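You operate a simulated robot arm through the tools that you are given. There is no shell and no other tool.

You are at the controls of a simulated robot arm. One attempt, no reset.

## Task
Shut off the air, move the blue tube back to the nest ports and wipe up the oil.
Fine: valve first, then the blue button once; use the yellow pad and put it back. What is to be rubbed or washed off counts as gone when no trace of it is left.

The check looks at the end state, three seconds after you hand in, the way a careful person would. Anything else that was tipped, shoved, dropped, spilled or broken makes it a failure.

## Robot
A 6-joint arm with a two-finger parallel gripper, fixed in place. Base frame: the origin is at the foot of the arm, x ahead of it, y to its left, z up; the work surface is at about z = 0.86. Lengths are in m, angles in degrees, forces in N, time in s.
With the tool pointing down near the work surface it reaches from about 0.24 to 0.64 m from the base axis. Its first joint turns from -66.0 to 66.0 degrees. Payload 2.7 kg.
The tool frame sits at the grasp point between the pads (the TCP): z along the fingers, y along the line on which they close. The tips reach 0.023 m beyond it. Largest opening 0.094 m; finger width 0.038, thickness 0.01; the body of the gripper, 0.054 by 0.096 m, starts 0.039 m behind the TCP.
Orientation is that of the tool frame in the base frame, as a unit quaternion [w, x, y, z]. With the fingers straight down and closing along the base's y, the tool's x points along the base's -x, its y along +y and its z along -z.

## Interface
- The arm moves only by the tool jog_arm. Its argument "series" is a list of rows, each an object (a shift or turn left out is 0, a gripper value left out holds the last) with "offset": the shift along the base's x, y, z in m, a list of three; "delta_rot": the turn, a rotation vector about the base's x, y, z in degrees, a list of three; "grip": the closure in counts, from 0 (fully open) to 255 (shut). In form: [{"offset": [tx, ty, tz], "delta_rot": [wx, wy, wz], "grip": grip}, ...]. A call has 1 to 20 rows; each row is the pose to reach, as a shift and turn from the pose commanded when the call began. Rows are played at 5 a second. More than 0.05 m and 8.6 degrees between two rows, or a gripper value outside its range, and nothing of the call is played. A pose out of reach is approached as far as the arm can. The call stops where the force on the tool passes 60 N (or 10 N more than at its start, if that is more) or the arm is blocked; 0.2 s more then pass. The fingers move at their own pace (about 0.045 m/s each) and stop on an object; they squeeze with about 42 N. The grip force told is the motor's: it shows also when the fingers shut on nothing. Time passes only in rows, and 0.2 s behind the last, so rows that repeat a pose let the fingers close. The reply holds the time, the measured pose of the TCP, the force on the tool along the base axes, the opening and the grip force, in the units named above and with some noise, with the torque about the TCP (base axes, N m) and any sound that the robot's microphone picked up.
- Cameras (640 x 400 px; columns grow to the right, rows downward): "scene" is fixed at [0.0504, -0.4262, 1.4222]; the picture's right is [0.88, -0.47, 0.00], its down [-0.23, -0.43, -0.87] and it looks along [0.41, 0.77, -0.49] (base axes); focal length 342 px, centre (320, 200). "wrist" rides on the gripper at [0.087, 0.016, -0.074] in the tool frame; the picture's right is [-0.18, 0.98, 0.00], its down [-0.58, -0.11, -0.81] and it looks along [-0.79, -0.15, 0.59] (tool axes); focal length 243 px, centre (320, 200). There is no depth. A picture from a camera that has moved, and an enlarged one, comes with that camera's place and axes in the base frame and with its lens. The place of the scene camera against the robot may be out by one fixed shift of up to 0.018 m in any direction.
- grab_frame(camera): a new picture of that camera. The clock stands still meanwhile.
- close_up(camera, box): a new picture of the part [left, top, right, bottom] of that camera's present view, enlarged. The clock stands still meanwhile.
- close_job(): hands the job in; it is judged then, once.

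Nothing tells you positions but the pictures and the camera data. Unless the task says otherwise, let go and move clear before handing in.

The tools are called after "Emit:" as a command line: name --argument value ..., lists and objects as JSON in quotes. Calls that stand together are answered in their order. jog_arm: Moves the arm, as the interface text tells. Its arguments: {"type":"object","properties":{"series":{"type":"array"}},"required":["series"]} The other tools are called the same way: grab_frame (camera) takes a picture; close_up (camera, box) takes an enlarged picture of a part of a camera's view; close_job () hands the job in.

At the start:

```text
t: 0.0
ee_pos: [0.3466, 0.0269, 1.1992]
ee_rot: [0.001, 0.0, 1.0, 0.001]
ft_force: [0.4, -0.4, 0.3]
ft_torque: [0.02, 0.02, 0.0]
finger_gap: 0.0939
finger_force: 0.0
```

scene: 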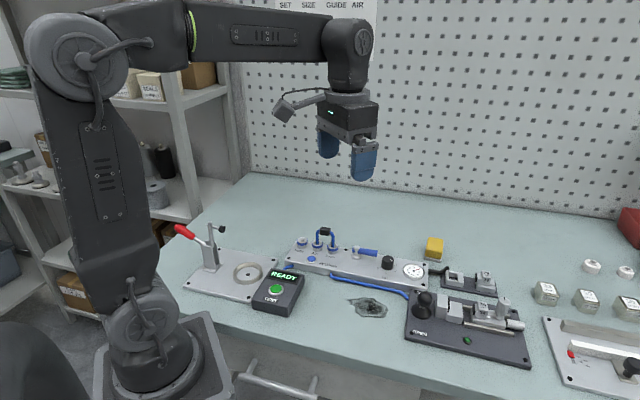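
wrist: 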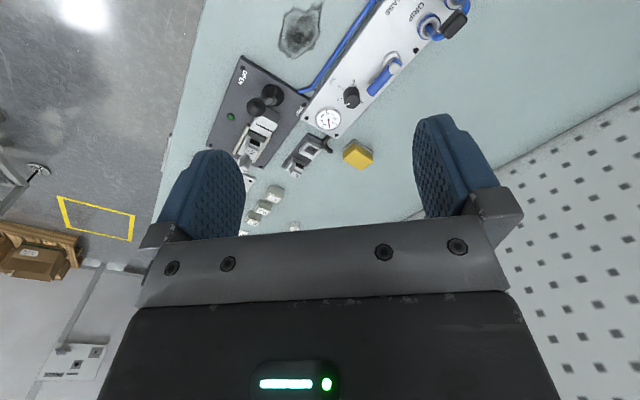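

I see a bench with a pneumatic panel (blue lever valve, blue tube jumper, gauge), a yellow pad and an oil patch. I'll take enlarged views before moving anything.

Emit:
close_up --camera "scene" --box '[270, 215, 450, 327]'

Emit:
close_up --camera "scene" --box '[170, 210, 350, 322]'

Emit:
close_up --camera "scene" --box '[390, 225, 550, 375]'

Emit:
close_up --camera "wrist" --box '[200, 0, 500, 190]'

Emit:
close_up --camera "scene" --box '[270, 0, 390, 75]'

```text
3.56 times, centred on (360, 271) of scene
camera zoom: at [0.0504, -0.4262, 1.4222], right [0.88, -0.47, 0.0], down [-0.23, -0.43, -0.87], along [0.41, 0.77, -0.49], focal length 1215 px, centre (178, -52)
```

zoom: 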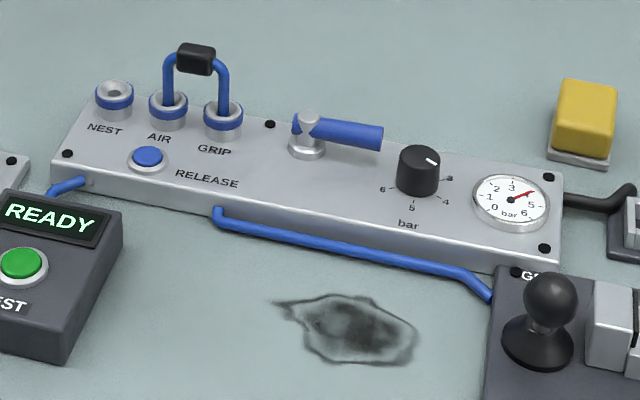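

```text
3.56 times, centred on (260, 266) of scene
camera zoom: at [0.0504, -0.4262, 1.4222], right [0.88, -0.47, 0.0], down [-0.23, -0.43, -0.87], along [0.41, 0.77, -0.49], focal length 1215 px, centre (533, -35)
```

zoom: 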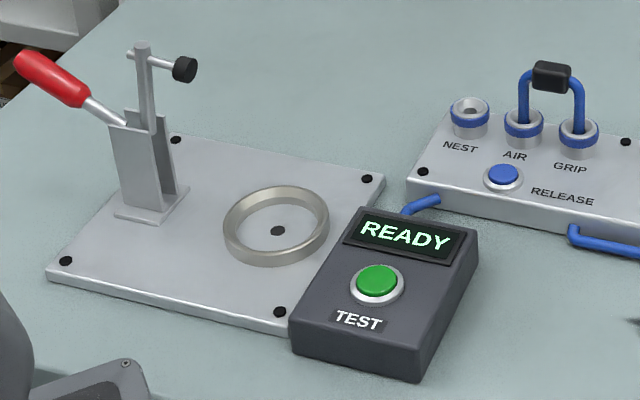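

```text
2.67 times, centred on (470, 300) of scene
camera zoom: at [0.0504, -0.4262, 1.4222], right [0.88, -0.47, 0.0], down [-0.23, -0.43, -0.87], along [0.41, 0.77, -0.49], focal length 911 px, centre (-80, -67)
```

zoom: 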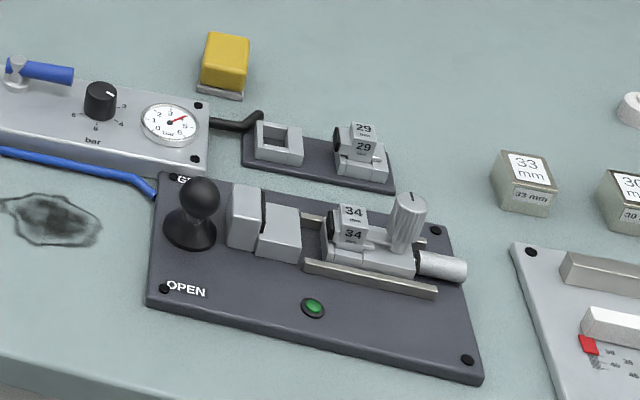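

```text
2.11 times, centred on (350, 95) of wrist
camera zoom: at [0.2612, 0.0449, 1.273], right [0.18, 0.98, 0.0], down [0.58, -0.11, 0.81], along [0.79, -0.15, -0.59], focal length 511 px, centre (257, 421)
```

zoom: 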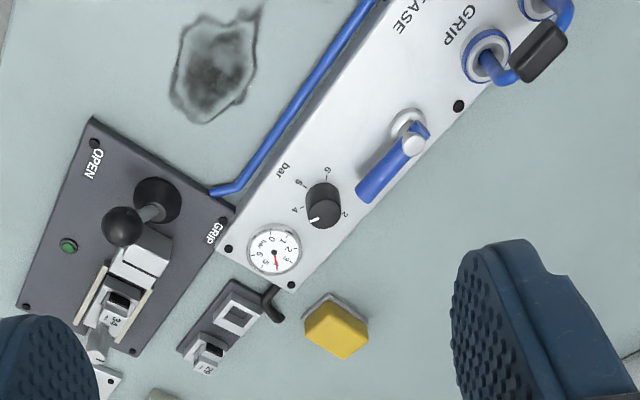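

```text
5.33 times, centred on (330, 38) of scene
camera zoom: at [0.0504, -0.4262, 1.4222], right [0.88, -0.47, 0.0], down [-0.23, -0.43, -0.87], along [0.41, 0.77, -0.49], focal length 1823 px, centre (267, 1067)
```

zoom: 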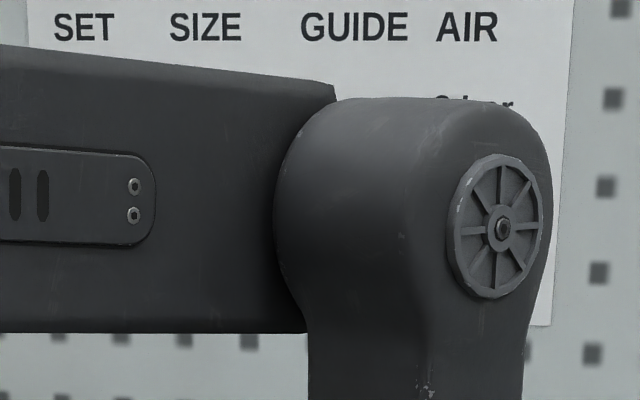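

The jumper now bridges AIR and GRIP, and it needs to go back to NEST and AIR. The valve is a blue lever lying along the panel, whose long axis is turned about -50°. Next I'll swing the arm over the ports for a better wrist view and to uncover the poster.

Emit:
jog_arm --series '[{"offset": [-0.007, 0.036, -0.01], "delta_rot": [0, 0, -7.15]}, {"offset": [-0.014, 0.072, -0.02], "delta_rot": [0, 0, -14.3]}, {"offset": [-0.02, 0.108, -0.03], "delta_rot": [0, 0, -21.4]}, {"offset": [-0.027, 0.144, -0.045], "delta_rot": [0, 0, -28.6]}, {"offset": [-0.034, 0.18, -0.055], "delta_rot": [0, 0, -35.7]}, {"offset": [-0.04, 0.216, -0.065], "delta_rot": [0, 0, -42.8]}, {"offset": [-0.047, 0.253, -0.08], "delta_rot": [0, 0, -50]}, {"offset": [-0.047, 0.253, -0.08], "delta_rot": [0, 0, -50]}]'

Emit:
grab_frame --camera "wrist"

Emit:
grab_frame --camera "scene"

Emit:
close_up --camera "scene" --box '[260, 0, 400, 87]'

```text
t: 1.8
ee_pos: [0.2981, 0.278, 1.1209]
ee_rot: [0.001, 0.423, 0.906, 0.001]
ft_force: [0.8, 0.0, 0.1]
ft_torque: [-0.02, -0.01, -0.03]
finger_gap: 0.0939
finger_force: 0.1
```

```text
taken
camera wrist: at [0.2555, 0.3578, 1.1946], right [0.87, 0.49, 0.0], down [0.29, -0.52, 0.81], along [0.4, -0.7, -0.59], focal length 243 px, centre (320, 200)
```

wrist: 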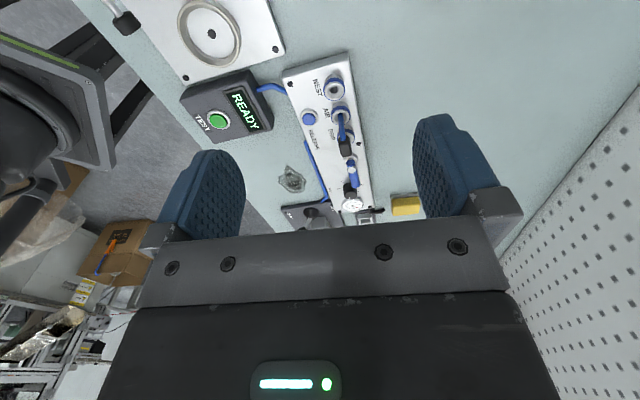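

```text
taken
```

scene: 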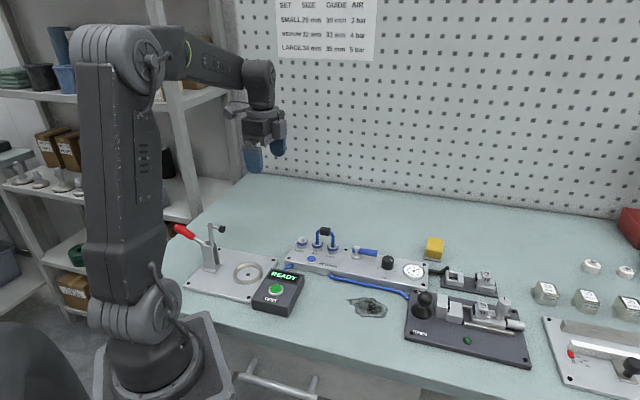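

```text
4.57 times, centred on (330, 44) of scene
camera zoom: at [0.0504, -0.4262, 1.4222], right [0.88, -0.47, 0.0], down [-0.23, -0.43, -0.87], along [0.41, 0.77, -0.49], focal length 1562 px, centre (274, 915)
```

zoom: 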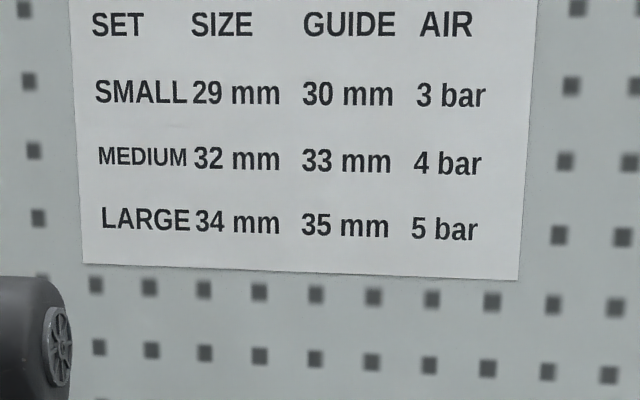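

Emit:
close_up --camera "wrist" --box '[270, 50, 390, 125]'

Emit:
close_up --camera "wrist" --box '[270, 120, 430, 220]'

```text
5.33 times, centred on (330, 88) of wrist
camera zoom: at [0.2555, 0.3578, 1.1946], right [0.87, 0.49, 0.0], down [0.29, -0.52, 0.81], along [0.4, -0.7, -0.59], focal length 1294 px, centre (267, 800)
```

zoom: 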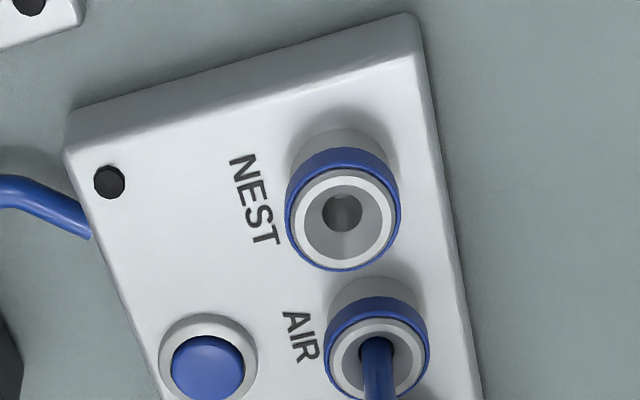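

```text
4.00 times, centred on (350, 170) of wrist
camera zoom: at [0.2555, 0.3578, 1.1946], right [0.87, 0.49, 0.0], down [0.29, -0.52, 0.81], along [0.4, -0.7, -0.59], focal length 970 px, centre (200, 320)
```

zoom: 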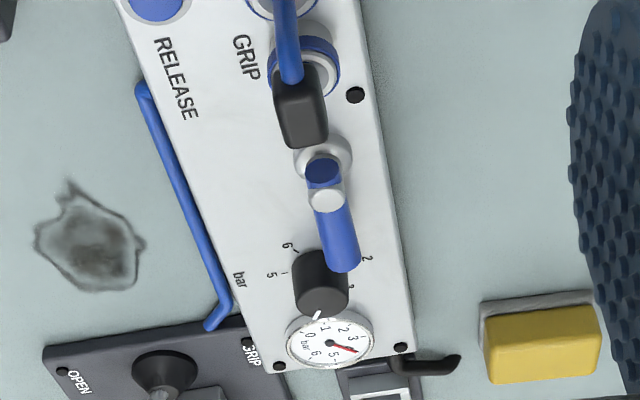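

The panel sits at about -45° yaw with its top near z = 0.887. The ports are near (0.350, 0.225), (0.377, 0.198) and (0.404, 0.173), and the valve pivot is near (0.45, 0.12). Next I'll align the yaw and move in for a close look at the valve and ports.

Emit:
jog_arm --series '[{"offset": [0.025, -0.025, -0.019], "delta_rot": [0, 0, 1]}, {"offset": [0.05, -0.05, -0.038], "delta_rot": [0, 0, 2]}, {"offset": [0.075, -0.075, -0.056], "delta_rot": [0, 0, 3]}, {"offset": [0.1, -0.1, -0.075], "delta_rot": [0, 0, 4]}, {"offset": [0.126, -0.127, -0.094], "delta_rot": [0, 0, 5]}, {"offset": [0.126, -0.127, -0.094], "delta_rot": [0, 0, 5]}]'

Emit:
grab_frame --camera "wrist"

Emit:
close_up --camera "wrist" --box '[240, 0, 400, 100]'

Emit:
close_up --camera "wrist" --box '[240, 60, 400, 160]'

```text
t: 3.2
ee_pos: [0.4259, 0.1542, 1.0238]
ee_rot: [0.001, 0.382, 0.924, 0.0]
ft_force: [1.0, 0.4, -0.4]
ft_torque: [0.02, 0.01, 0.02]
finger_gap: 0.094
finger_force: 0.0
```

```text
taken
camera wrist: at [0.3768, 0.2297, 1.0989], right [0.82, 0.57, 0.0], down [0.33, -0.49, 0.81], along [0.46, -0.66, -0.59], focal length 243 px, centre (320, 200)
```

wrist: 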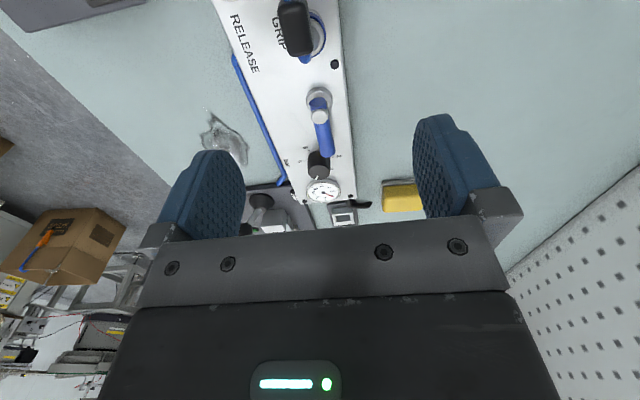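

```text
4.00 times, centred on (320, 50) of wrist
camera zoom: at [0.3768, 0.2297, 1.0989], right [0.82, 0.57, 0.0], down [0.33, -0.49, 0.81], along [0.46, -0.66, -0.59], focal length 970 px, centre (320, 800)
```

zoom: 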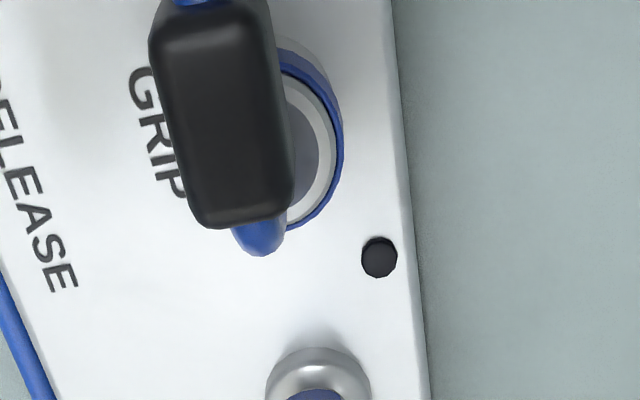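

```text
4.00 times, centred on (320, 110) of wrist
camera zoom: at [0.3768, 0.2297, 1.0989], right [0.82, 0.57, 0.0], down [0.33, -0.49, 0.81], along [0.46, -0.66, -0.59], focal length 970 px, centre (320, 560)
```

zoom: 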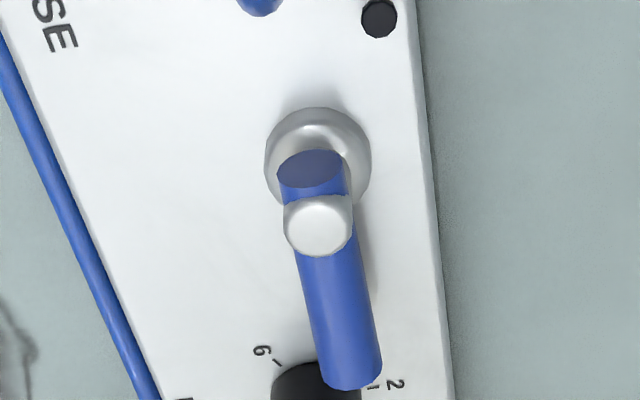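

The valve pivot is near (0.447, 0.126), with the lever about 0.05 m long and lying at z ≈ 0.90–0.915. I'll turn the tool to yaw +45°, close the fingers, and wait above the back side of the lever, ready to push it clockwise.

Emit:
jog_arm --series '[{"offset": [0.007, -0.003, 0.0], "delta_rot": [0, 0, 8.2], "grip": 255}, {"offset": [0.014, -0.006, 0.0], "delta_rot": [0, 0, 16.4]}, {"offset": [0.021, -0.009, 0.0], "delta_rot": [0, 0, 24.6]}, {"offset": [0.028, -0.012, 0.0], "delta_rot": [0, 0, 32.8]}, {"offset": [0.035, -0.015, 0.0], "delta_rot": [0, 0, 41]}, {"offset": [0.042, -0.018, 0.0], "delta_rot": [0, 0, 49.2]}, {"offset": [0.049, -0.021, 0.0], "delta_rot": [0, 0, 57.4]}, {"offset": [0.056, -0.023, 0.0], "delta_rot": [0, 0, 65.6]}, {"offset": [0.063, -0.026, 0.0], "delta_rot": [0, 0, 73.8]}, {"offset": [0.07, -0.029, 0.0], "delta_rot": [0, 0, 82]}, {"offset": [0.0793, -0.0321, 0.0], "delta_rot": [0, 0, 90]}, {"offset": [0.0793, -0.0321, 0.0], "delta_rot": [0, 0, 90]}]'

Emit:
grab_frame --camera "scene"

Emit:
grab_frame --camera "wrist"

```text
t: 5.8
ee_pos: [0.5064, 0.12, 1.0254]
ee_rot: [0.0, -0.383, 0.924, 0.001]
ft_force: [0.3, 0.0, -0.2]
ft_torque: [-0.01, -0.01, 0.01]
finger_gap: 0.0002
finger_force: 42.1
```

```text
taken
```

scene: 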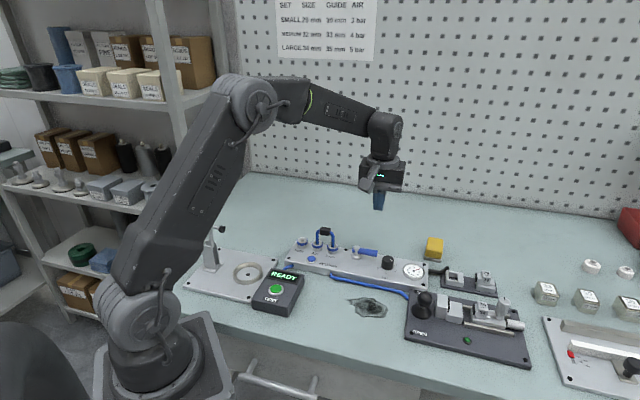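

```text
taken
camera wrist: at [0.4335, 0.0719, 1.0997], right [-0.57, 0.82, 0.0], down [0.49, 0.33, 0.81], along [0.66, 0.46, -0.59], focal length 243 px, centre (320, 200)
```

wrist: 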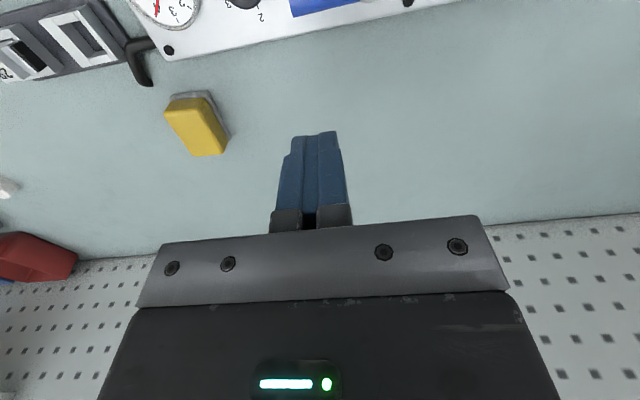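

The fingers are shut and clear of everything behind the lever. I'll descend beside it and push gently through the first part of the arc.

Emit:
jog_arm --series '[{"offset": [0, 0, -0.04]}, {"offset": [0, 0, -0.08]}, {"offset": [0, 0, -0.107]}, {"offset": [0, 0, -0.107]}, {"offset": [-0.0076, -0.0076, -0.107]}, {"offset": [-0.0107, -0.0112, -0.107]}, {"offset": [-0.0138, -0.0148, -0.107]}, {"offset": [-0.0138, -0.0148, -0.107]}]'

Emit:
close_up --camera "scene" --box '[290, 200, 450, 300]'

```text
t: 7.6
ee_pos: [0.4917, 0.1037, 0.9179]
ee_rot: [0.0, -0.382, 0.924, 0.002]
ft_force: [-0.1, 0.2, 0.2]
ft_torque: [0.0, -0.03, -0.01]
finger_gap: 0.0
finger_force: 42.1
```

```text
4.00 times, centred on (370, 250) of scene
camera zoom: at [0.0503, -0.4262, 1.4222], right [0.88, -0.47, 0.0], down [-0.23, -0.43, -0.87], along [0.41, 0.77, -0.49], focal length 1367 px, centre (120, 0)
```

zoom: 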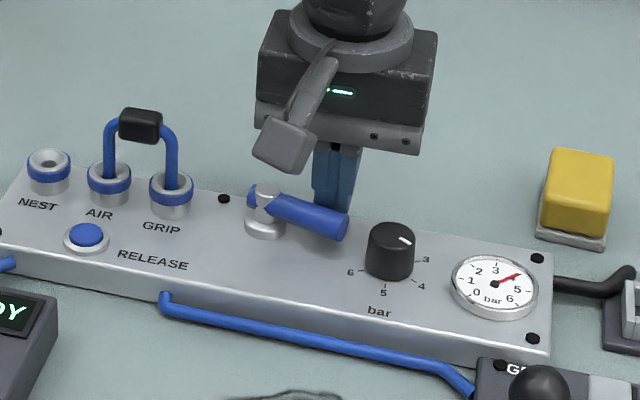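

The lever is turning clockwise with almost no resistance. I'll carry on along the arc to a full quarter turn.

Emit:
jog_arm --series '[{"offset": [-0.0076, -0.0053, 0]}, {"offset": [-0.012, -0.0068, 0]}, {"offset": [-0.0164, -0.0083, 0]}, {"offset": [-0.021, -0.0088, 0]}, {"offset": [-0.0257, -0.0091, 0]}, {"offset": [-0.0303, -0.0083, 0]}, {"offset": [-0.0349, -0.0075, 0]}, {"offset": [-0.0391, -0.0055, 0]}, {"offset": [-0.0433, -0.0034, 0]}, {"offset": [-0.0433, -0.0034, 0]}]'

Emit:
close_up --camera "scene" --box '[290, 200, 450, 300]'

Emit:
grab_frame --camera "wrist"

```text
t: 9.7
ee_pos: [0.4553, 0.0997, 0.9182]
ee_rot: [0.009, -0.382, 0.924, -0.003]
ft_force: [12.1, -5.2, -8.2]
ft_torque: [-0.12, -0.19, -0.08]
finger_gap: 0.0001
finger_force: 42.4
stopped in row 10: the force on the tool passed its limit at 63 N (the readings are from after the stop); the commanded pose is now the measured one
```

```text
4.00 times, centred on (370, 250) of scene
camera zoom: at [0.0508, -0.4263, 1.4222], right [0.88, -0.47, 0.0], down [-0.23, -0.43, -0.87], along [0.41, 0.77, -0.49], focal length 1367 px, centre (120, 0)
```

zoom: 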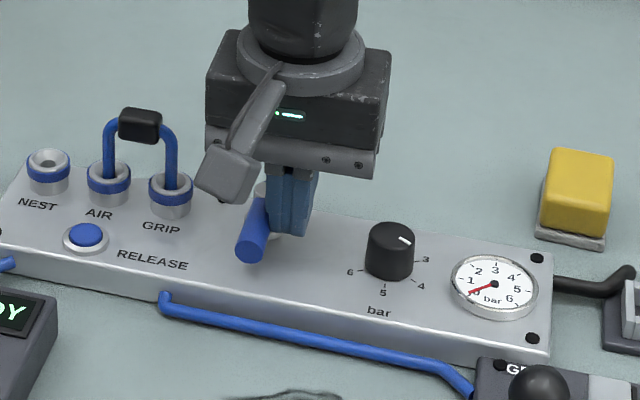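

```text
taken
camera wrist: at [0.3812, 0.0515, 0.9912], right [-0.56, 0.83, -0.01], down [0.47, 0.33, 0.82], along [0.68, 0.45, -0.58], focal length 243 px, centre (320, 200)
```

wrist: 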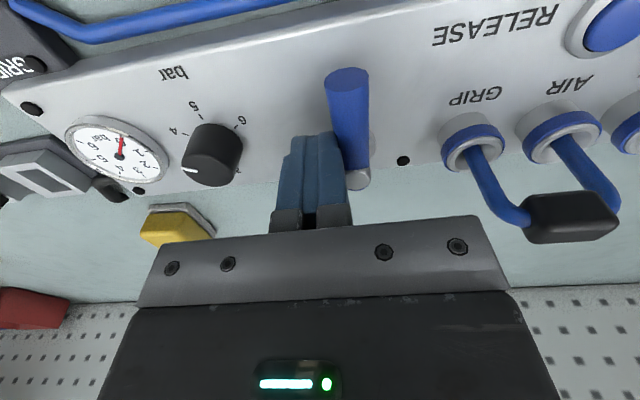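

The lever has reached its stop a quarter turn round, and the gauge has dropped to 0. Next I'll back off, rise, and move over the blue RELEASE button, which is near (0.345, 0.165), to check it closely.

Emit:
jog_arm --series '[{"offset": [0.006, -0.006, 0], "delta_rot": [0, 0.5, 0]}, {"offset": [0.012, -0.012, 0.0], "delta_rot": [0, 1.09, 0]}, {"offset": [0.012, -0.012, 0.04], "delta_rot": [0, 1.09, 0]}, {"offset": [0.012, -0.012, 0.08], "delta_rot": [0, 1.09, 0]}, {"offset": [0.012, -0.012, 0.112], "delta_rot": [0, 1.09, 0]}, {"offset": [-0.025, 0.015, 0.112], "delta_rot": [0, 1.09, 0]}, {"offset": [-0.065, 0.037, 0.112], "delta_rot": [0, 1.09, 0]}, {"offset": [-0.1128, 0.0508, 0.112], "delta_rot": [0, 1.09, 0]}, {"offset": [-0.1128, 0.0633, 0.112], "delta_rot": [0, 1.09, 0]}, {"offset": [-0.1128, 0.0633, 0.112], "delta_rot": [0, 1.09, 0]}]'

Emit:
grab_frame --camera "wrist"

Emit:
close_up --camera "wrist" --box '[240, 0, 400, 100]'

Emit:
close_up --camera "scene" --box '[280, 220, 440, 320]'

```text
t: 11.9
ee_pos: [0.3386, 0.1643, 1.0297]
ee_rot: [0.0, -0.382, 0.924, 0.002]
ft_force: [-1.3, 0.0, 0.5]
ft_torque: [0.03, -0.01, 0.0]
finger_gap: 0.0
finger_force: 41.7
```

```text
taken
camera wrist: at [0.2661, 0.1164, 1.1051], right [-0.56, 0.83, 0.0], down [0.49, 0.33, 0.81], along [0.67, 0.45, -0.59], focal length 243 px, centre (320, 200)
```

wrist: 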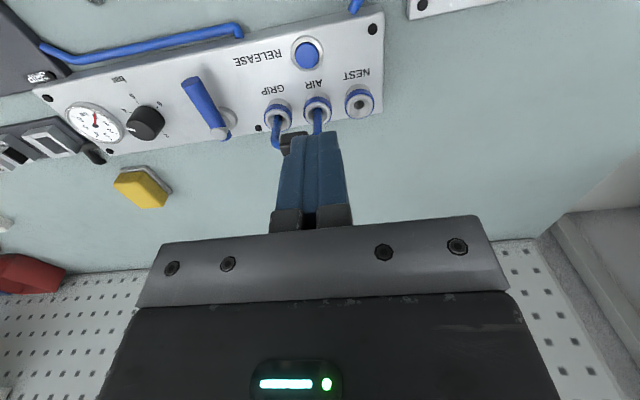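

```text
4.00 times, centred on (320, 50) of wrist
camera zoom: at [0.2661, 0.1164, 1.1051], right [-0.56, 0.83, 0.0], down [0.49, 0.33, 0.81], along [0.67, 0.45, -0.59], focal length 970 px, centre (320, 800)
```

zoom: 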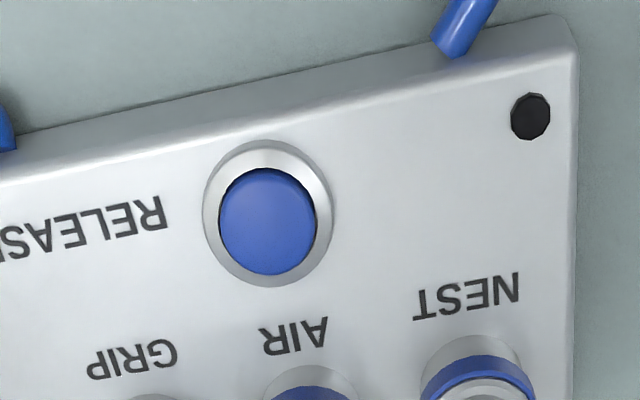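

```text
4.00 times, centred on (360, 270) of scene
camera zoom: at [0.0503, -0.4262, 1.4222], right [0.88, -0.47, 0.0], down [-0.23, -0.43, -0.87], along [0.41, 0.77, -0.49], focal length 1367 px, centre (160, -80)
```

zoom: 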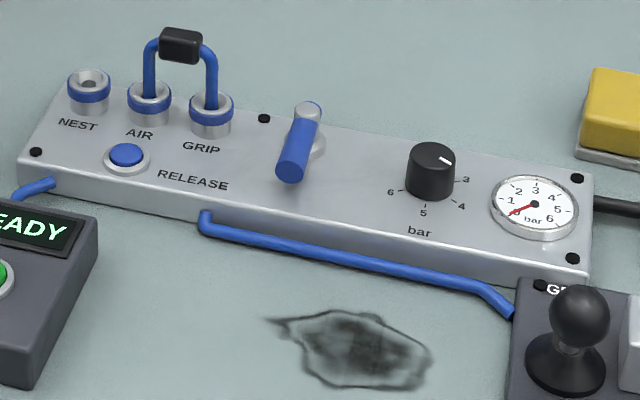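

The RELEASE button is about 11 mm along the panel from directly below the TCP. I'll shift to it, descend until just above it, then press down slowly while watching the force.

Emit:
jog_arm --series '[{"offset": [0.0059, -0.0102, 0]}, {"offset": [0.0059, -0.0102, -0.04]}, {"offset": [0.0059, -0.0102, -0.08]}, {"offset": [0.0059, -0.0102, -0.104]}, {"offset": [0.0059, -0.0102, -0.104]}]'

Emit:
close_up --camera "scene" --box '[270, 200, 430, 300]'

Emit:
grab_frame --camera "wrist"

```text
t: 13.1
ee_pos: [0.3459, 0.1529, 0.9233]
ee_rot: [-0.001, -0.382, 0.924, 0.001]
ft_force: [0.9, 0.0, 0.2]
ft_torque: [-0.02, 0.0, 0.01]
finger_gap: 0.0
finger_force: 42.3
```

```text
4.00 times, centred on (350, 250) of scene
camera zoom: at [0.0504, -0.4262, 1.4222], right [0.88, -0.47, 0.0], down [-0.23, -0.43, -0.87], along [0.41, 0.77, -0.49], focal length 1367 px, centre (200, 0)
```

zoom: 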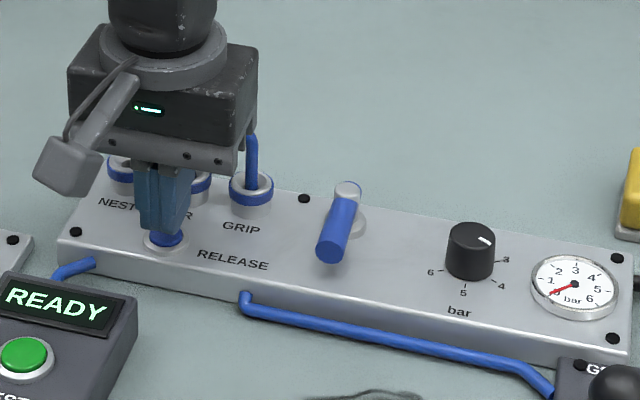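

```text
taken
camera wrist: at [0.2734, 0.1046, 0.9986], right [-0.56, 0.83, 0.0], down [0.49, 0.33, 0.81], along [0.67, 0.45, -0.59], focal length 243 px, centre (320, 200)
```

wrist: 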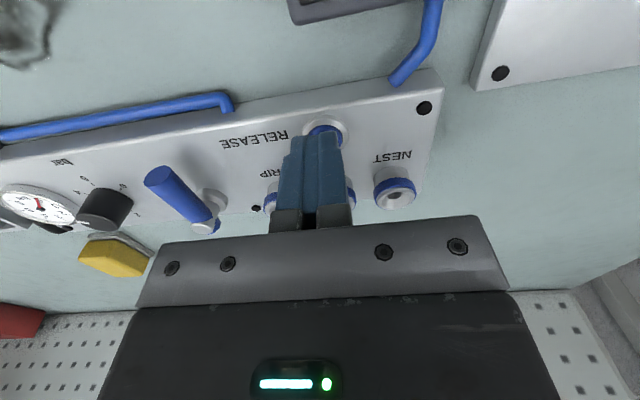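

The closed fingertips are centred over the blue button within a few millimetres. I'll press down in small steps.

Emit:
jog_arm --series '[{"offset": [0, 0, -0.003]}, {"offset": [0, 0, -0.006]}, {"offset": [0, 0, -0.008]}, {"offset": [0, 0, -0.008]}]'

Emit:
close_up --camera "scene" --box '[270, 220, 350, 270]'

```text
t: 14.1
ee_pos: [0.3462, 0.1525, 0.9165]
ee_rot: [-0.001, -0.382, 0.924, 0.001]
ft_force: [-0.4, -0.6, -0.4]
ft_torque: [-0.01, 0.01, 0.02]
finger_gap: 0.0001
finger_force: 42.3
```

```text
8.00 times, centred on (310, 245) of scene
camera zoom: at [0.0504, -0.4262, 1.4222], right [0.88, -0.47, 0.0], down [-0.23, -0.43, -0.87], along [0.41, 0.77, -0.49], focal length 2734 px, centre (400, -160)
```

zoom: 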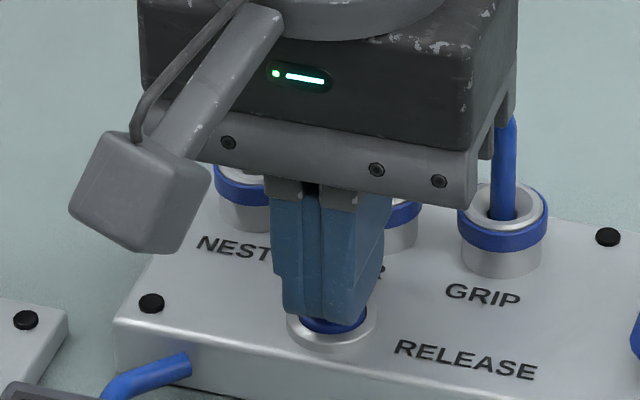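

The fingertips are right at the button top. I'll press it through its travel.

Emit:
jog_arm --series '[{"offset": [0, 0, -0.0015]}, {"offset": [0, 0, -0.003]}, {"offset": [0, 0, -0.0045]}, {"offset": [0, 0, -0.0045]}]'

Emit:
close_up --camera "scene" --box '[270, 220, 350, 270]'

```text
t: 15.1
ee_pos: [0.3478, 0.1519, 0.9146]
ee_rot: [-0.001, -0.381, 0.924, 0.001]
ft_force: [0.6, -0.3, 0.2]
ft_torque: [-0.05, 0.01, -0.01]
finger_gap: 0.0
finger_force: 41.9
```

```text
8.00 times, centred on (310, 245) of scene
camera zoom: at [0.0504, -0.4262, 1.4222], right [0.88, -0.47, 0.0], down [-0.23, -0.43, -0.87], along [0.41, 0.77, -0.49], focal length 2734 px, centre (400, -160)
```

zoom: 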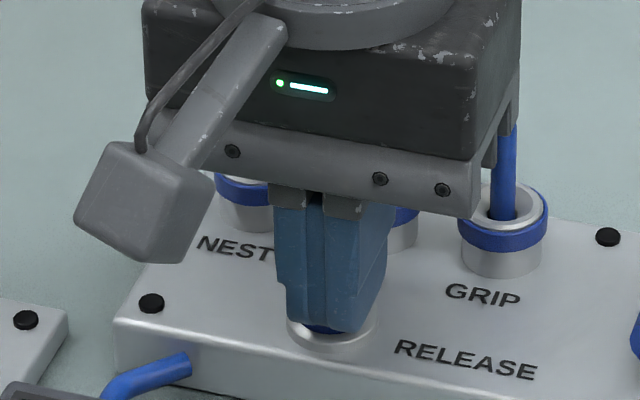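

Emit:
jog_arm --series '[{"offset": [0, 0, -0.0015]}, {"offset": [0, 0, -0.003]}, {"offset": [0, 0, -0.003]}]'

Emit:
close_up --camera "scene" --box '[270, 220, 350, 270]'

```text
t: 15.9
ee_pos: [0.347, 0.1534, 0.9097]
ee_rot: [-0.001, -0.382, 0.924, 0.001]
ft_force: [1.2, -0.1, 1.6]
ft_torque: [0.02, -0.01, -0.01]
finger_gap: 0.0003
finger_force: 42.3
```

```text
8.00 times, centred on (310, 245) of scene
camera zoom: at [0.0503, -0.4262, 1.4222], right [0.88, -0.47, 0.0], down [-0.23, -0.43, -0.87], along [0.41, 0.77, -0.49], focal length 2734 px, centre (400, -160)
```

zoom: 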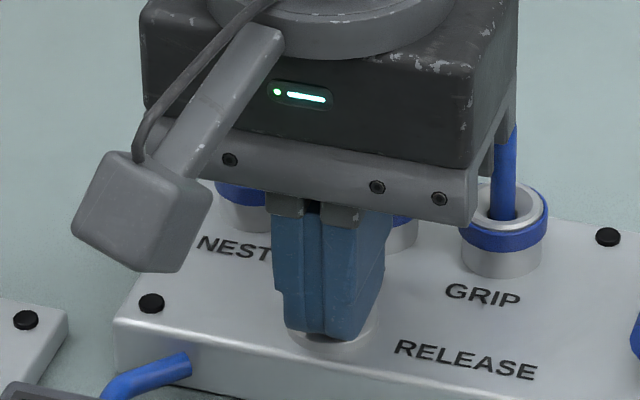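

Contact is starting, with about 1.6 N upward. I'll go down a little more.

Emit:
jog_arm --series '[{"offset": [0, 0, -0.001]}, {"offset": [0, 0, -0.002]}, {"offset": [0, 0, -0.002]}]'

Emit:
close_up --camera "scene" --box '[270, 220, 350, 270]'

```text
t: 16.7
ee_pos: [0.3467, 0.1529, 0.9084]
ee_rot: [-0.001, -0.382, 0.924, 0.001]
ft_force: [0.5, 1.6, 3.8]
ft_torque: [0.02, -0.05, 0.02]
finger_gap: 0.0002
finger_force: 42.1
heard: click
```

```text
8.00 times, centred on (310, 245) of scene
camera zoom: at [0.0503, -0.4262, 1.4222], right [0.88, -0.47, 0.0], down [-0.23, -0.43, -0.87], along [0.41, 0.77, -0.49], focal length 2734 px, centre (400, -160)
```

zoom: 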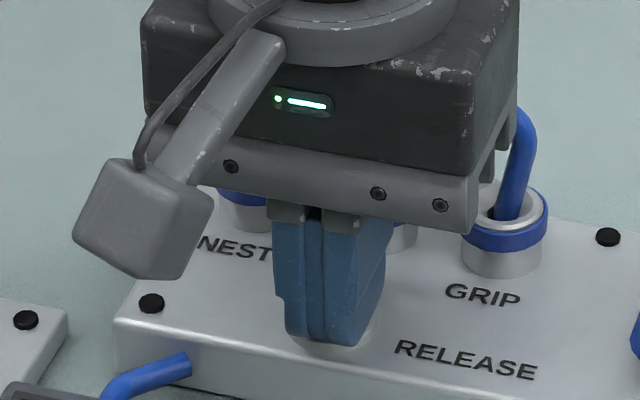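

I heard a click, so the button was pressed. The jumper seems to have shifted in its ports at the same moment, so I'll look before moving.

Emit:
close_up --camera "scene" --box '[260, 180, 420, 280]'

Emit:
grab_frame --camera "wrist"

Emit:
close_up --camera "wrist" --box '[220, 60, 440, 210]'

```text
4.00 times, centred on (340, 230) of scene
camera zoom: at [0.0503, -0.4262, 1.4222], right [0.88, -0.47, 0.0], down [-0.23, -0.43, -0.87], along [0.41, 0.77, -0.49], focal length 1367 px, centre (240, 80)
```

zoom: 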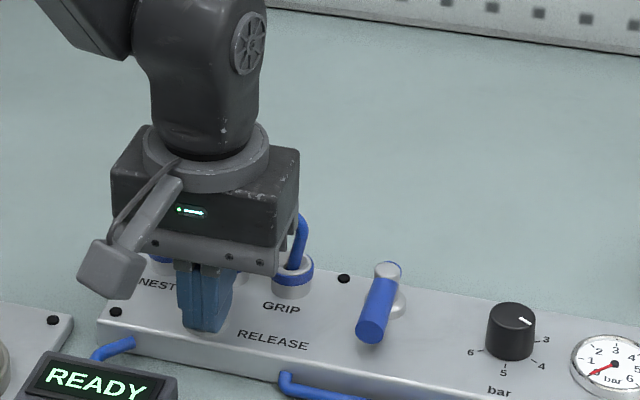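

```text
taken
camera wrist: at [0.2749, 0.1051, 0.9836], right [-0.56, 0.83, 0.0], down [0.49, 0.33, 0.81], along [0.67, 0.45, -0.59], focal length 243 px, centre (320, 200)
```

wrist: 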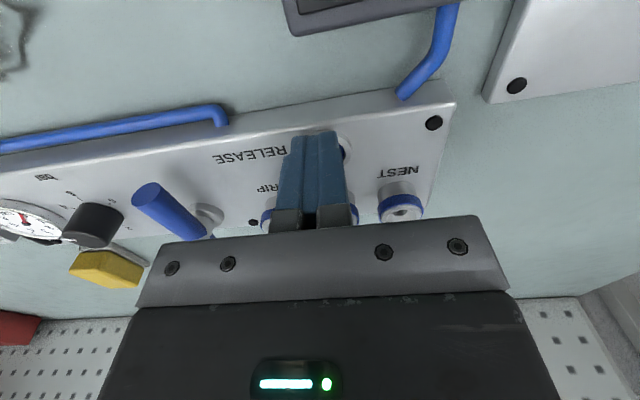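

```text
2.67 times, centred on (330, 135) of wrist
camera zoom: at [0.2749, 0.1051, 0.9836], right [-0.56, 0.83, 0.0], down [0.49, 0.33, 0.81], along [0.67, 0.45, -0.59], focal length 647 px, centre (293, 373)
```

zoom: 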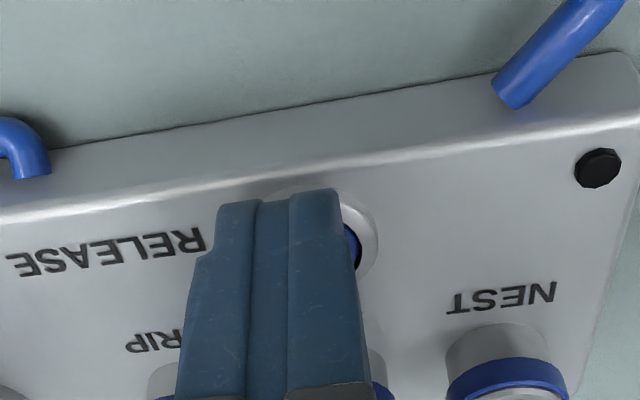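

The click came with the jumper popping loose and leaning slightly backwards, next to the gripper body. I'll let up off the button by a few millimetres, back away to the front, then rise and look.

Emit:
jog_arm --series '[{"offset": [0, 0, 0.004]}, {"offset": [-0.003, -0.003, 0.008]}, {"offset": [-0.009, -0.009, 0.012]}, {"offset": [-0.018, -0.018, 0.015]}, {"offset": [-0.028, -0.028, 0.02]}, {"offset": [-0.028, -0.028, 0.05]}, {"offset": [-0.028, -0.028, 0.09]}, {"offset": [-0.028, -0.028, 0.13]}, {"offset": [-0.028, -0.028, 0.13]}]'

Emit:
close_up --camera "scene" --box '[270, 200, 430, 300]'

Emit:
grab_frame --camera "wrist"

```text
t: 18.7
ee_pos: [0.3159, 0.1231, 1.0406]
ee_rot: [-0.001, -0.382, 0.924, 0.001]
ft_force: [0.5, 0.2, 0.3]
ft_torque: [0.0, -0.01, -0.04]
finger_gap: 0.0
finger_force: 41.9
```

```text
4.00 times, centred on (350, 250) of scene
camera zoom: at [0.0503, -0.4263, 1.4222], right [0.88, -0.47, 0.0], down [-0.23, -0.43, -0.87], along [0.41, 0.77, -0.49], focal length 1367 px, centre (200, 0)
```

zoom: 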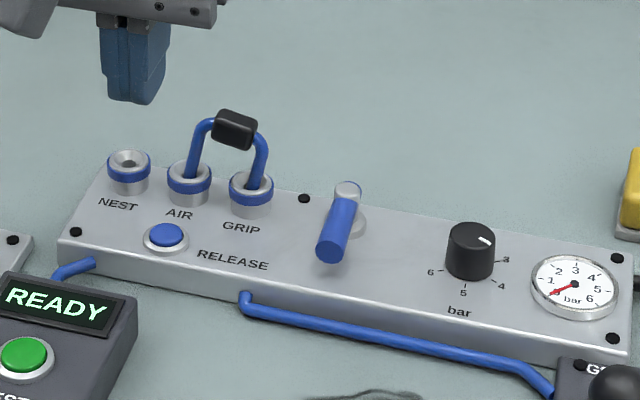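

```text
taken
camera wrist: at [0.244, 0.076, 1.1148], right [-0.56, 0.83, 0.0], down [0.49, 0.33, 0.81], along [0.67, 0.45, -0.59], focal length 243 px, centre (320, 200)
```

wrist: 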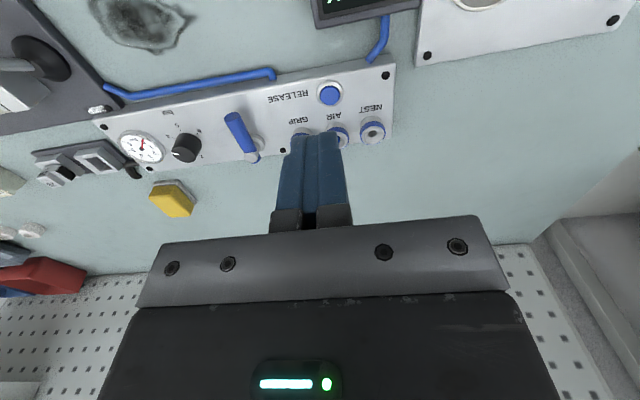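

The jumper has loosened and leans backwards in its AIR and GRIP ports. I'll turn the tool back to yaw -45°, open the fingers, and look along the panel from the NEST end to measure the lean.

Emit:
jog_arm --series '[{"offset": [0.0, 0.012, 0.022], "delta_rot": [0, 0, -8.2], "grip": 0}, {"offset": [0.0, 0.024, 0.022], "delta_rot": [0, 0, -16.4]}, {"offset": [0.0, 0.036, 0.022], "delta_rot": [0, 0, -24.6]}, {"offset": [0.0, 0.048, 0.022], "delta_rot": [0, 0, -32.8]}, {"offset": [0.0, 0.06, 0.022], "delta_rot": [0, 0, -41]}, {"offset": [0.0, 0.072, 0.022], "delta_rot": [0, 0, -49.2]}, {"offset": [0.0, 0.084, 0.022], "delta_rot": [0, 0, -57.4]}, {"offset": [0.0, 0.096, 0.022], "delta_rot": [0, 0, -65.6]}, {"offset": [0.0, 0.108, 0.022], "delta_rot": [0, 0, -73.8]}, {"offset": [0.003, 0.122, 0.022], "delta_rot": [0, 0, -82]}, {"offset": [0.0052, 0.1345, 0.022], "delta_rot": [0, 0, -90]}, {"offset": [0.0052, 0.1345, 0.022], "delta_rot": [0, 0, -90]}]'

Emit:
grab_frame --camera "wrist"

Emit:
close_up --camera "wrist" --box '[260, 80, 420, 180]'

Emit:
close_up --camera "scene" --box '[290, 215, 370, 265]'

```text
t: 21.3
ee_pos: [0.3257, 0.2581, 1.0607]
ee_rot: [0.0, 0.384, 0.923, 0.002]
ft_force: [0.0, 0.1, 0.6]
ft_torque: [0.03, -0.01, 0.01]
finger_gap: 0.0941
finger_force: 0.0
```

```text
taken
camera wrist: at [0.2754, 0.3328, 1.1353], right [0.83, 0.56, 0.0], down [0.33, -0.49, 0.81], along [0.45, -0.67, -0.59], focal length 243 px, centre (320, 200)
```

wrist: 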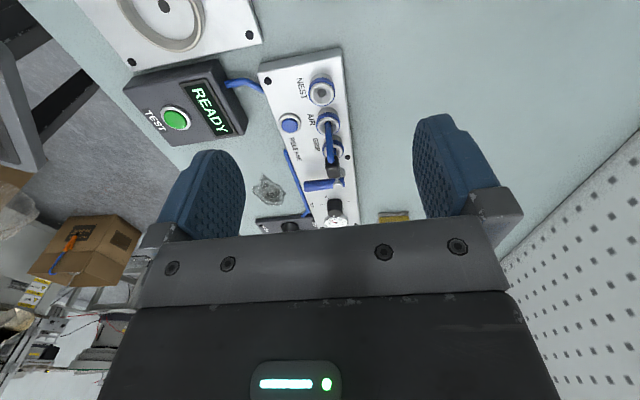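

```text
4.00 times, centred on (340, 130) of wrist
camera zoom: at [0.2754, 0.3328, 1.1353], right [0.83, 0.56, 0.0], down [0.33, -0.49, 0.81], along [0.45, -0.67, -0.59], focal length 970 px, centre (240, 480)
```

zoom: 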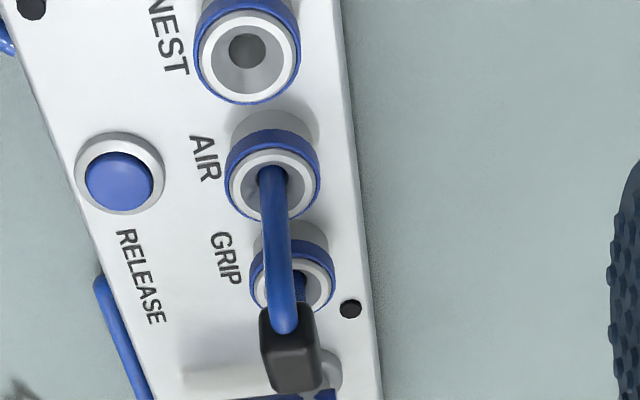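

```text
8.00 times, centred on (330, 240) of scene
camera zoom: at [0.0504, -0.4262, 1.4222], right [0.88, -0.47, 0.0], down [-0.23, -0.43, -0.87], along [0.41, 0.77, -0.49], focal length 2734 px, centre (240, -120)
```

zoom: 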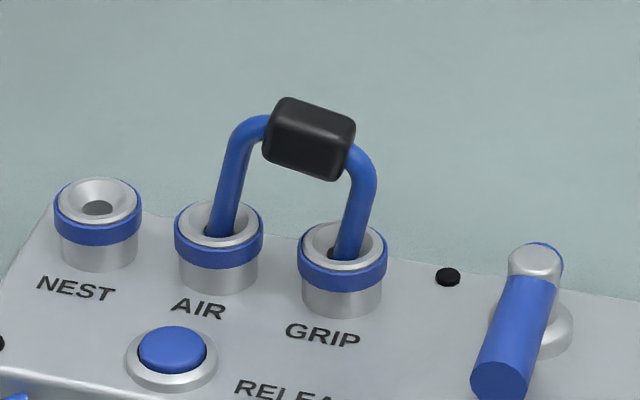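

The jumper leans about 8° along the panel toward the GRIP side, and its black block is near (0.399, 0.175, 0.943). I'll move above it, match the tilt, and check the alignment.

Emit:
jog_arm --series '[{"offset": [0.025, -0.028, -0.01], "delta_rot": [1.9, 1.9, 0]}, {"offset": [0.05, -0.056, -0.02], "delta_rot": [3.8, 3.8, 0]}, {"offset": [0.0742, -0.0842, -0.035], "delta_rot": [5.66, 5.66, 0]}, {"offset": [0.0742, -0.0842, -0.035], "delta_rot": [5.66, 5.66, 0]}]'

Emit:
grab_frame --camera "wrist"

Emit:
close_up --camera "scene" --box '[270, 165, 430, 265]'

```text
t: 22.3
ee_pos: [0.3963, 0.173, 1.0275]
ee_rot: [-0.066, 0.382, 0.921, 0.028]
ft_force: [1.0, -0.1, -0.1]
ft_torque: [0.0, -0.01, -0.02]
finger_gap: 0.0937
finger_force: 0.0
```

```text
taken
camera wrist: at [0.3548, 0.2403, 1.1135], right [0.82, 0.56, -0.02], down [0.41, -0.57, 0.72], along [0.39, -0.6, -0.7], focal length 243 px, centre (320, 200)
```

wrist: 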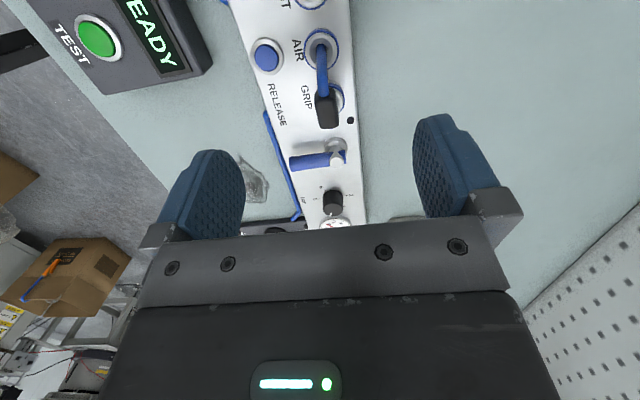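

```text
4.00 times, centred on (350, 215) of scene
camera zoom: at [0.0503, -0.4263, 1.4222], right [0.88, -0.47, 0.0], down [-0.23, -0.43, -0.87], along [0.41, 0.77, -0.49], focal length 1367 px, centre (200, 140)
```

zoom: 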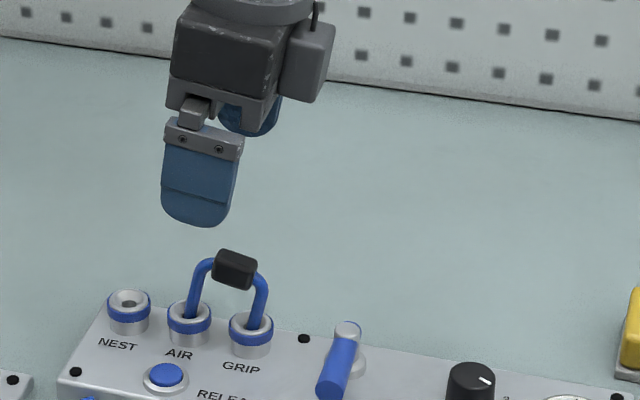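

The block lies within 2 mm of the tool centreline. I'll descend around it with the fingers still open and check once more.

Emit:
jog_arm --series '[{"offset": [0.002, 0.0007, -0.03]}, {"offset": [0.002, 0.0007, -0.06]}, {"offset": [0.002, 0.0007, -0.08]}, {"offset": [0.002, 0.0007, -0.08]}]'

Emit:
grab_frame --camera "wrist"

Emit:
close_up --camera "scene" --box '[280, 195, 400, 270]'

```text
t: 23.3
ee_pos: [0.4004, 0.1766, 0.9473]
ee_rot: [-0.065, 0.383, 0.921, 0.028]
ft_force: [0.2, -0.5, -0.5]
ft_torque: [0.02, 0.0, 0.02]
finger_gap: 0.0938
finger_force: 0.0
```

```text
taken
camera wrist: at [0.3592, 0.2422, 1.0321], right [0.83, 0.56, -0.02], down [0.41, -0.57, 0.72], along [0.39, -0.6, -0.7], focal length 243 px, centre (320, 200)
```

wrist: 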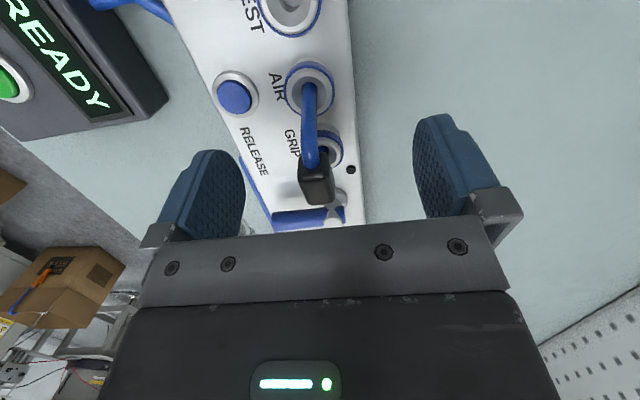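

```text
5.33 times, centred on (340, 232) of scene
camera zoom: at [0.0504, -0.4262, 1.4222], right [0.88, -0.47, 0.0], down [-0.23, -0.43, -0.87], along [0.41, 0.77, -0.49], focal length 1823 px, centre (213, 27)
```

zoom: 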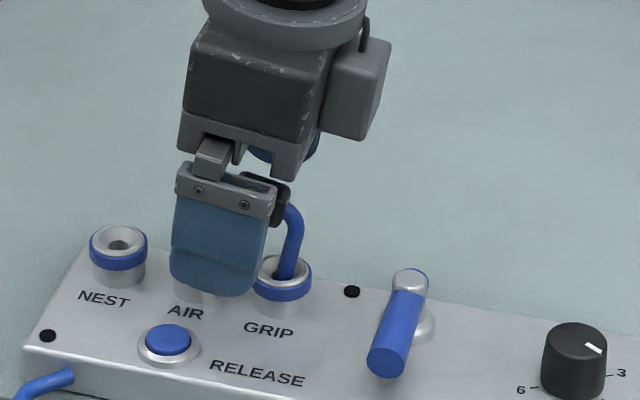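

The block sits centred between the fingers, so I'll close the grip on it.

Emit:
jog_arm --series '[{"offset": [0, 0, 0], "grip": 255}, {"offset": [0, 0, 0]}, {"offset": [0, 0, 0]}, {"offset": [0, 0, 0]}, {"offset": [0, 0, 0]}, {"offset": [0, 0, 0]}, {"offset": [0, 0, 0]}]'

Emit:
grab_frame --camera "wrist"

Emit:
close_up --camera "scene" --box '[280, 195, 400, 270]'

```text
t: 24.9
ee_pos: [0.3987, 0.1754, 0.9463]
ee_rot: [-0.065, 0.382, 0.921, 0.026]
ft_force: [-6.2, -4.7, 2.6]
ft_torque: [-0.26, 0.23, -0.11]
finger_gap: 0.0151
finger_force: 42.2
```

```text
taken
camera wrist: at [0.3589, 0.2419, 1.0324], right [0.83, 0.56, -0.03], down [0.41, -0.56, 0.72], along [0.39, -0.6, -0.7], focal length 243 px, centre (320, 200)
```

wrist: 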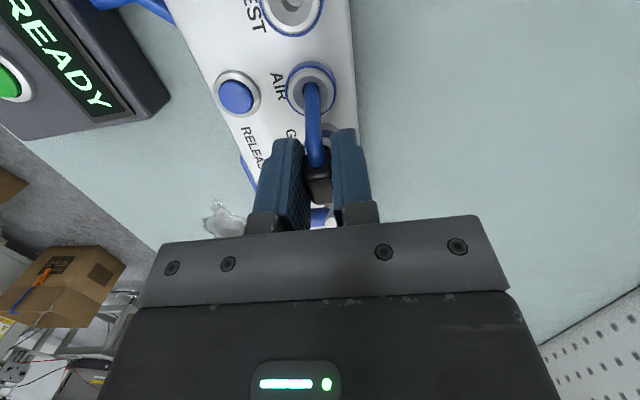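

```text
5.33 times, centred on (340, 232) of scene
camera zoom: at [0.0502, -0.4264, 1.4222], right [0.88, -0.47, 0.0], down [-0.23, -0.43, -0.87], along [0.41, 0.77, -0.49], focal length 1823 px, centre (213, 27)
```

zoom: 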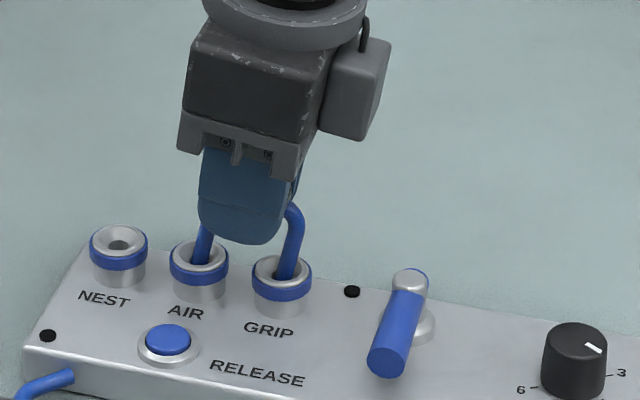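

The block is held, with a 15 mm gap and a small side load. I'll pull it out gently along the tilted leg axis, then check that both legs are free.

Emit:
jog_arm --series '[{"offset": [-0.001, -0.001, 0.004]}, {"offset": [0.0, -0.002, 0.01]}, {"offset": [0.001, -0.003, 0.02]}, {"offset": [0.002, -0.004, 0.03]}, {"offset": [0.003, -0.005, 0.04]}, {"offset": [0.004, -0.006, 0.055]}, {"offset": [0.004, -0.006, 0.055]}]'

Emit:
close_up --camera "scene" --box '[270, 165, 430, 265]'

Emit:
grab_frame --camera "wrist"

```text
t: 26.5
ee_pos: [0.4037, 0.1699, 1.0026]
ee_rot: [-0.065, 0.383, 0.921, 0.026]
ft_force: [0.6, 0.7, 0.1]
ft_torque: [0.0, -0.01, 0.01]
finger_gap: 0.0149
finger_force: 42.5
```

```text
4.00 times, centred on (350, 215) of scene
camera zoom: at [0.0504, -0.4262, 1.4222], right [0.88, -0.47, 0.0], down [-0.23, -0.43, -0.87], along [0.41, 0.77, -0.49], focal length 1367 px, centre (200, 140)
```

zoom: 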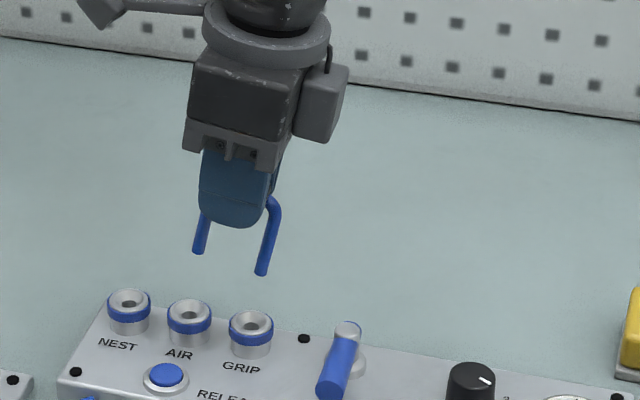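

```text
taken
camera wrist: at [0.3626, 0.2365, 1.0881], right [0.83, 0.56, -0.03], down [0.41, -0.57, 0.72], along [0.39, -0.6, -0.7], focal length 243 px, centre (320, 200)
```

wrist: 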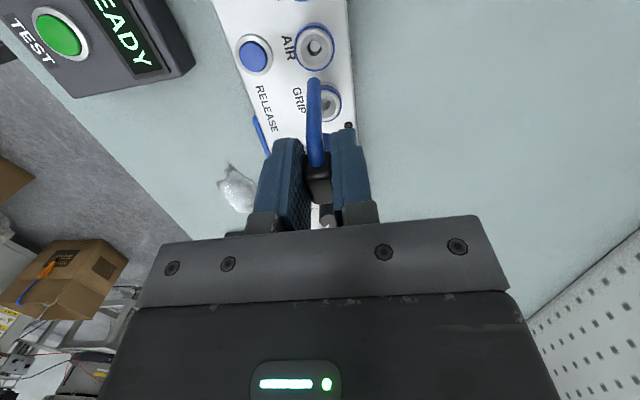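

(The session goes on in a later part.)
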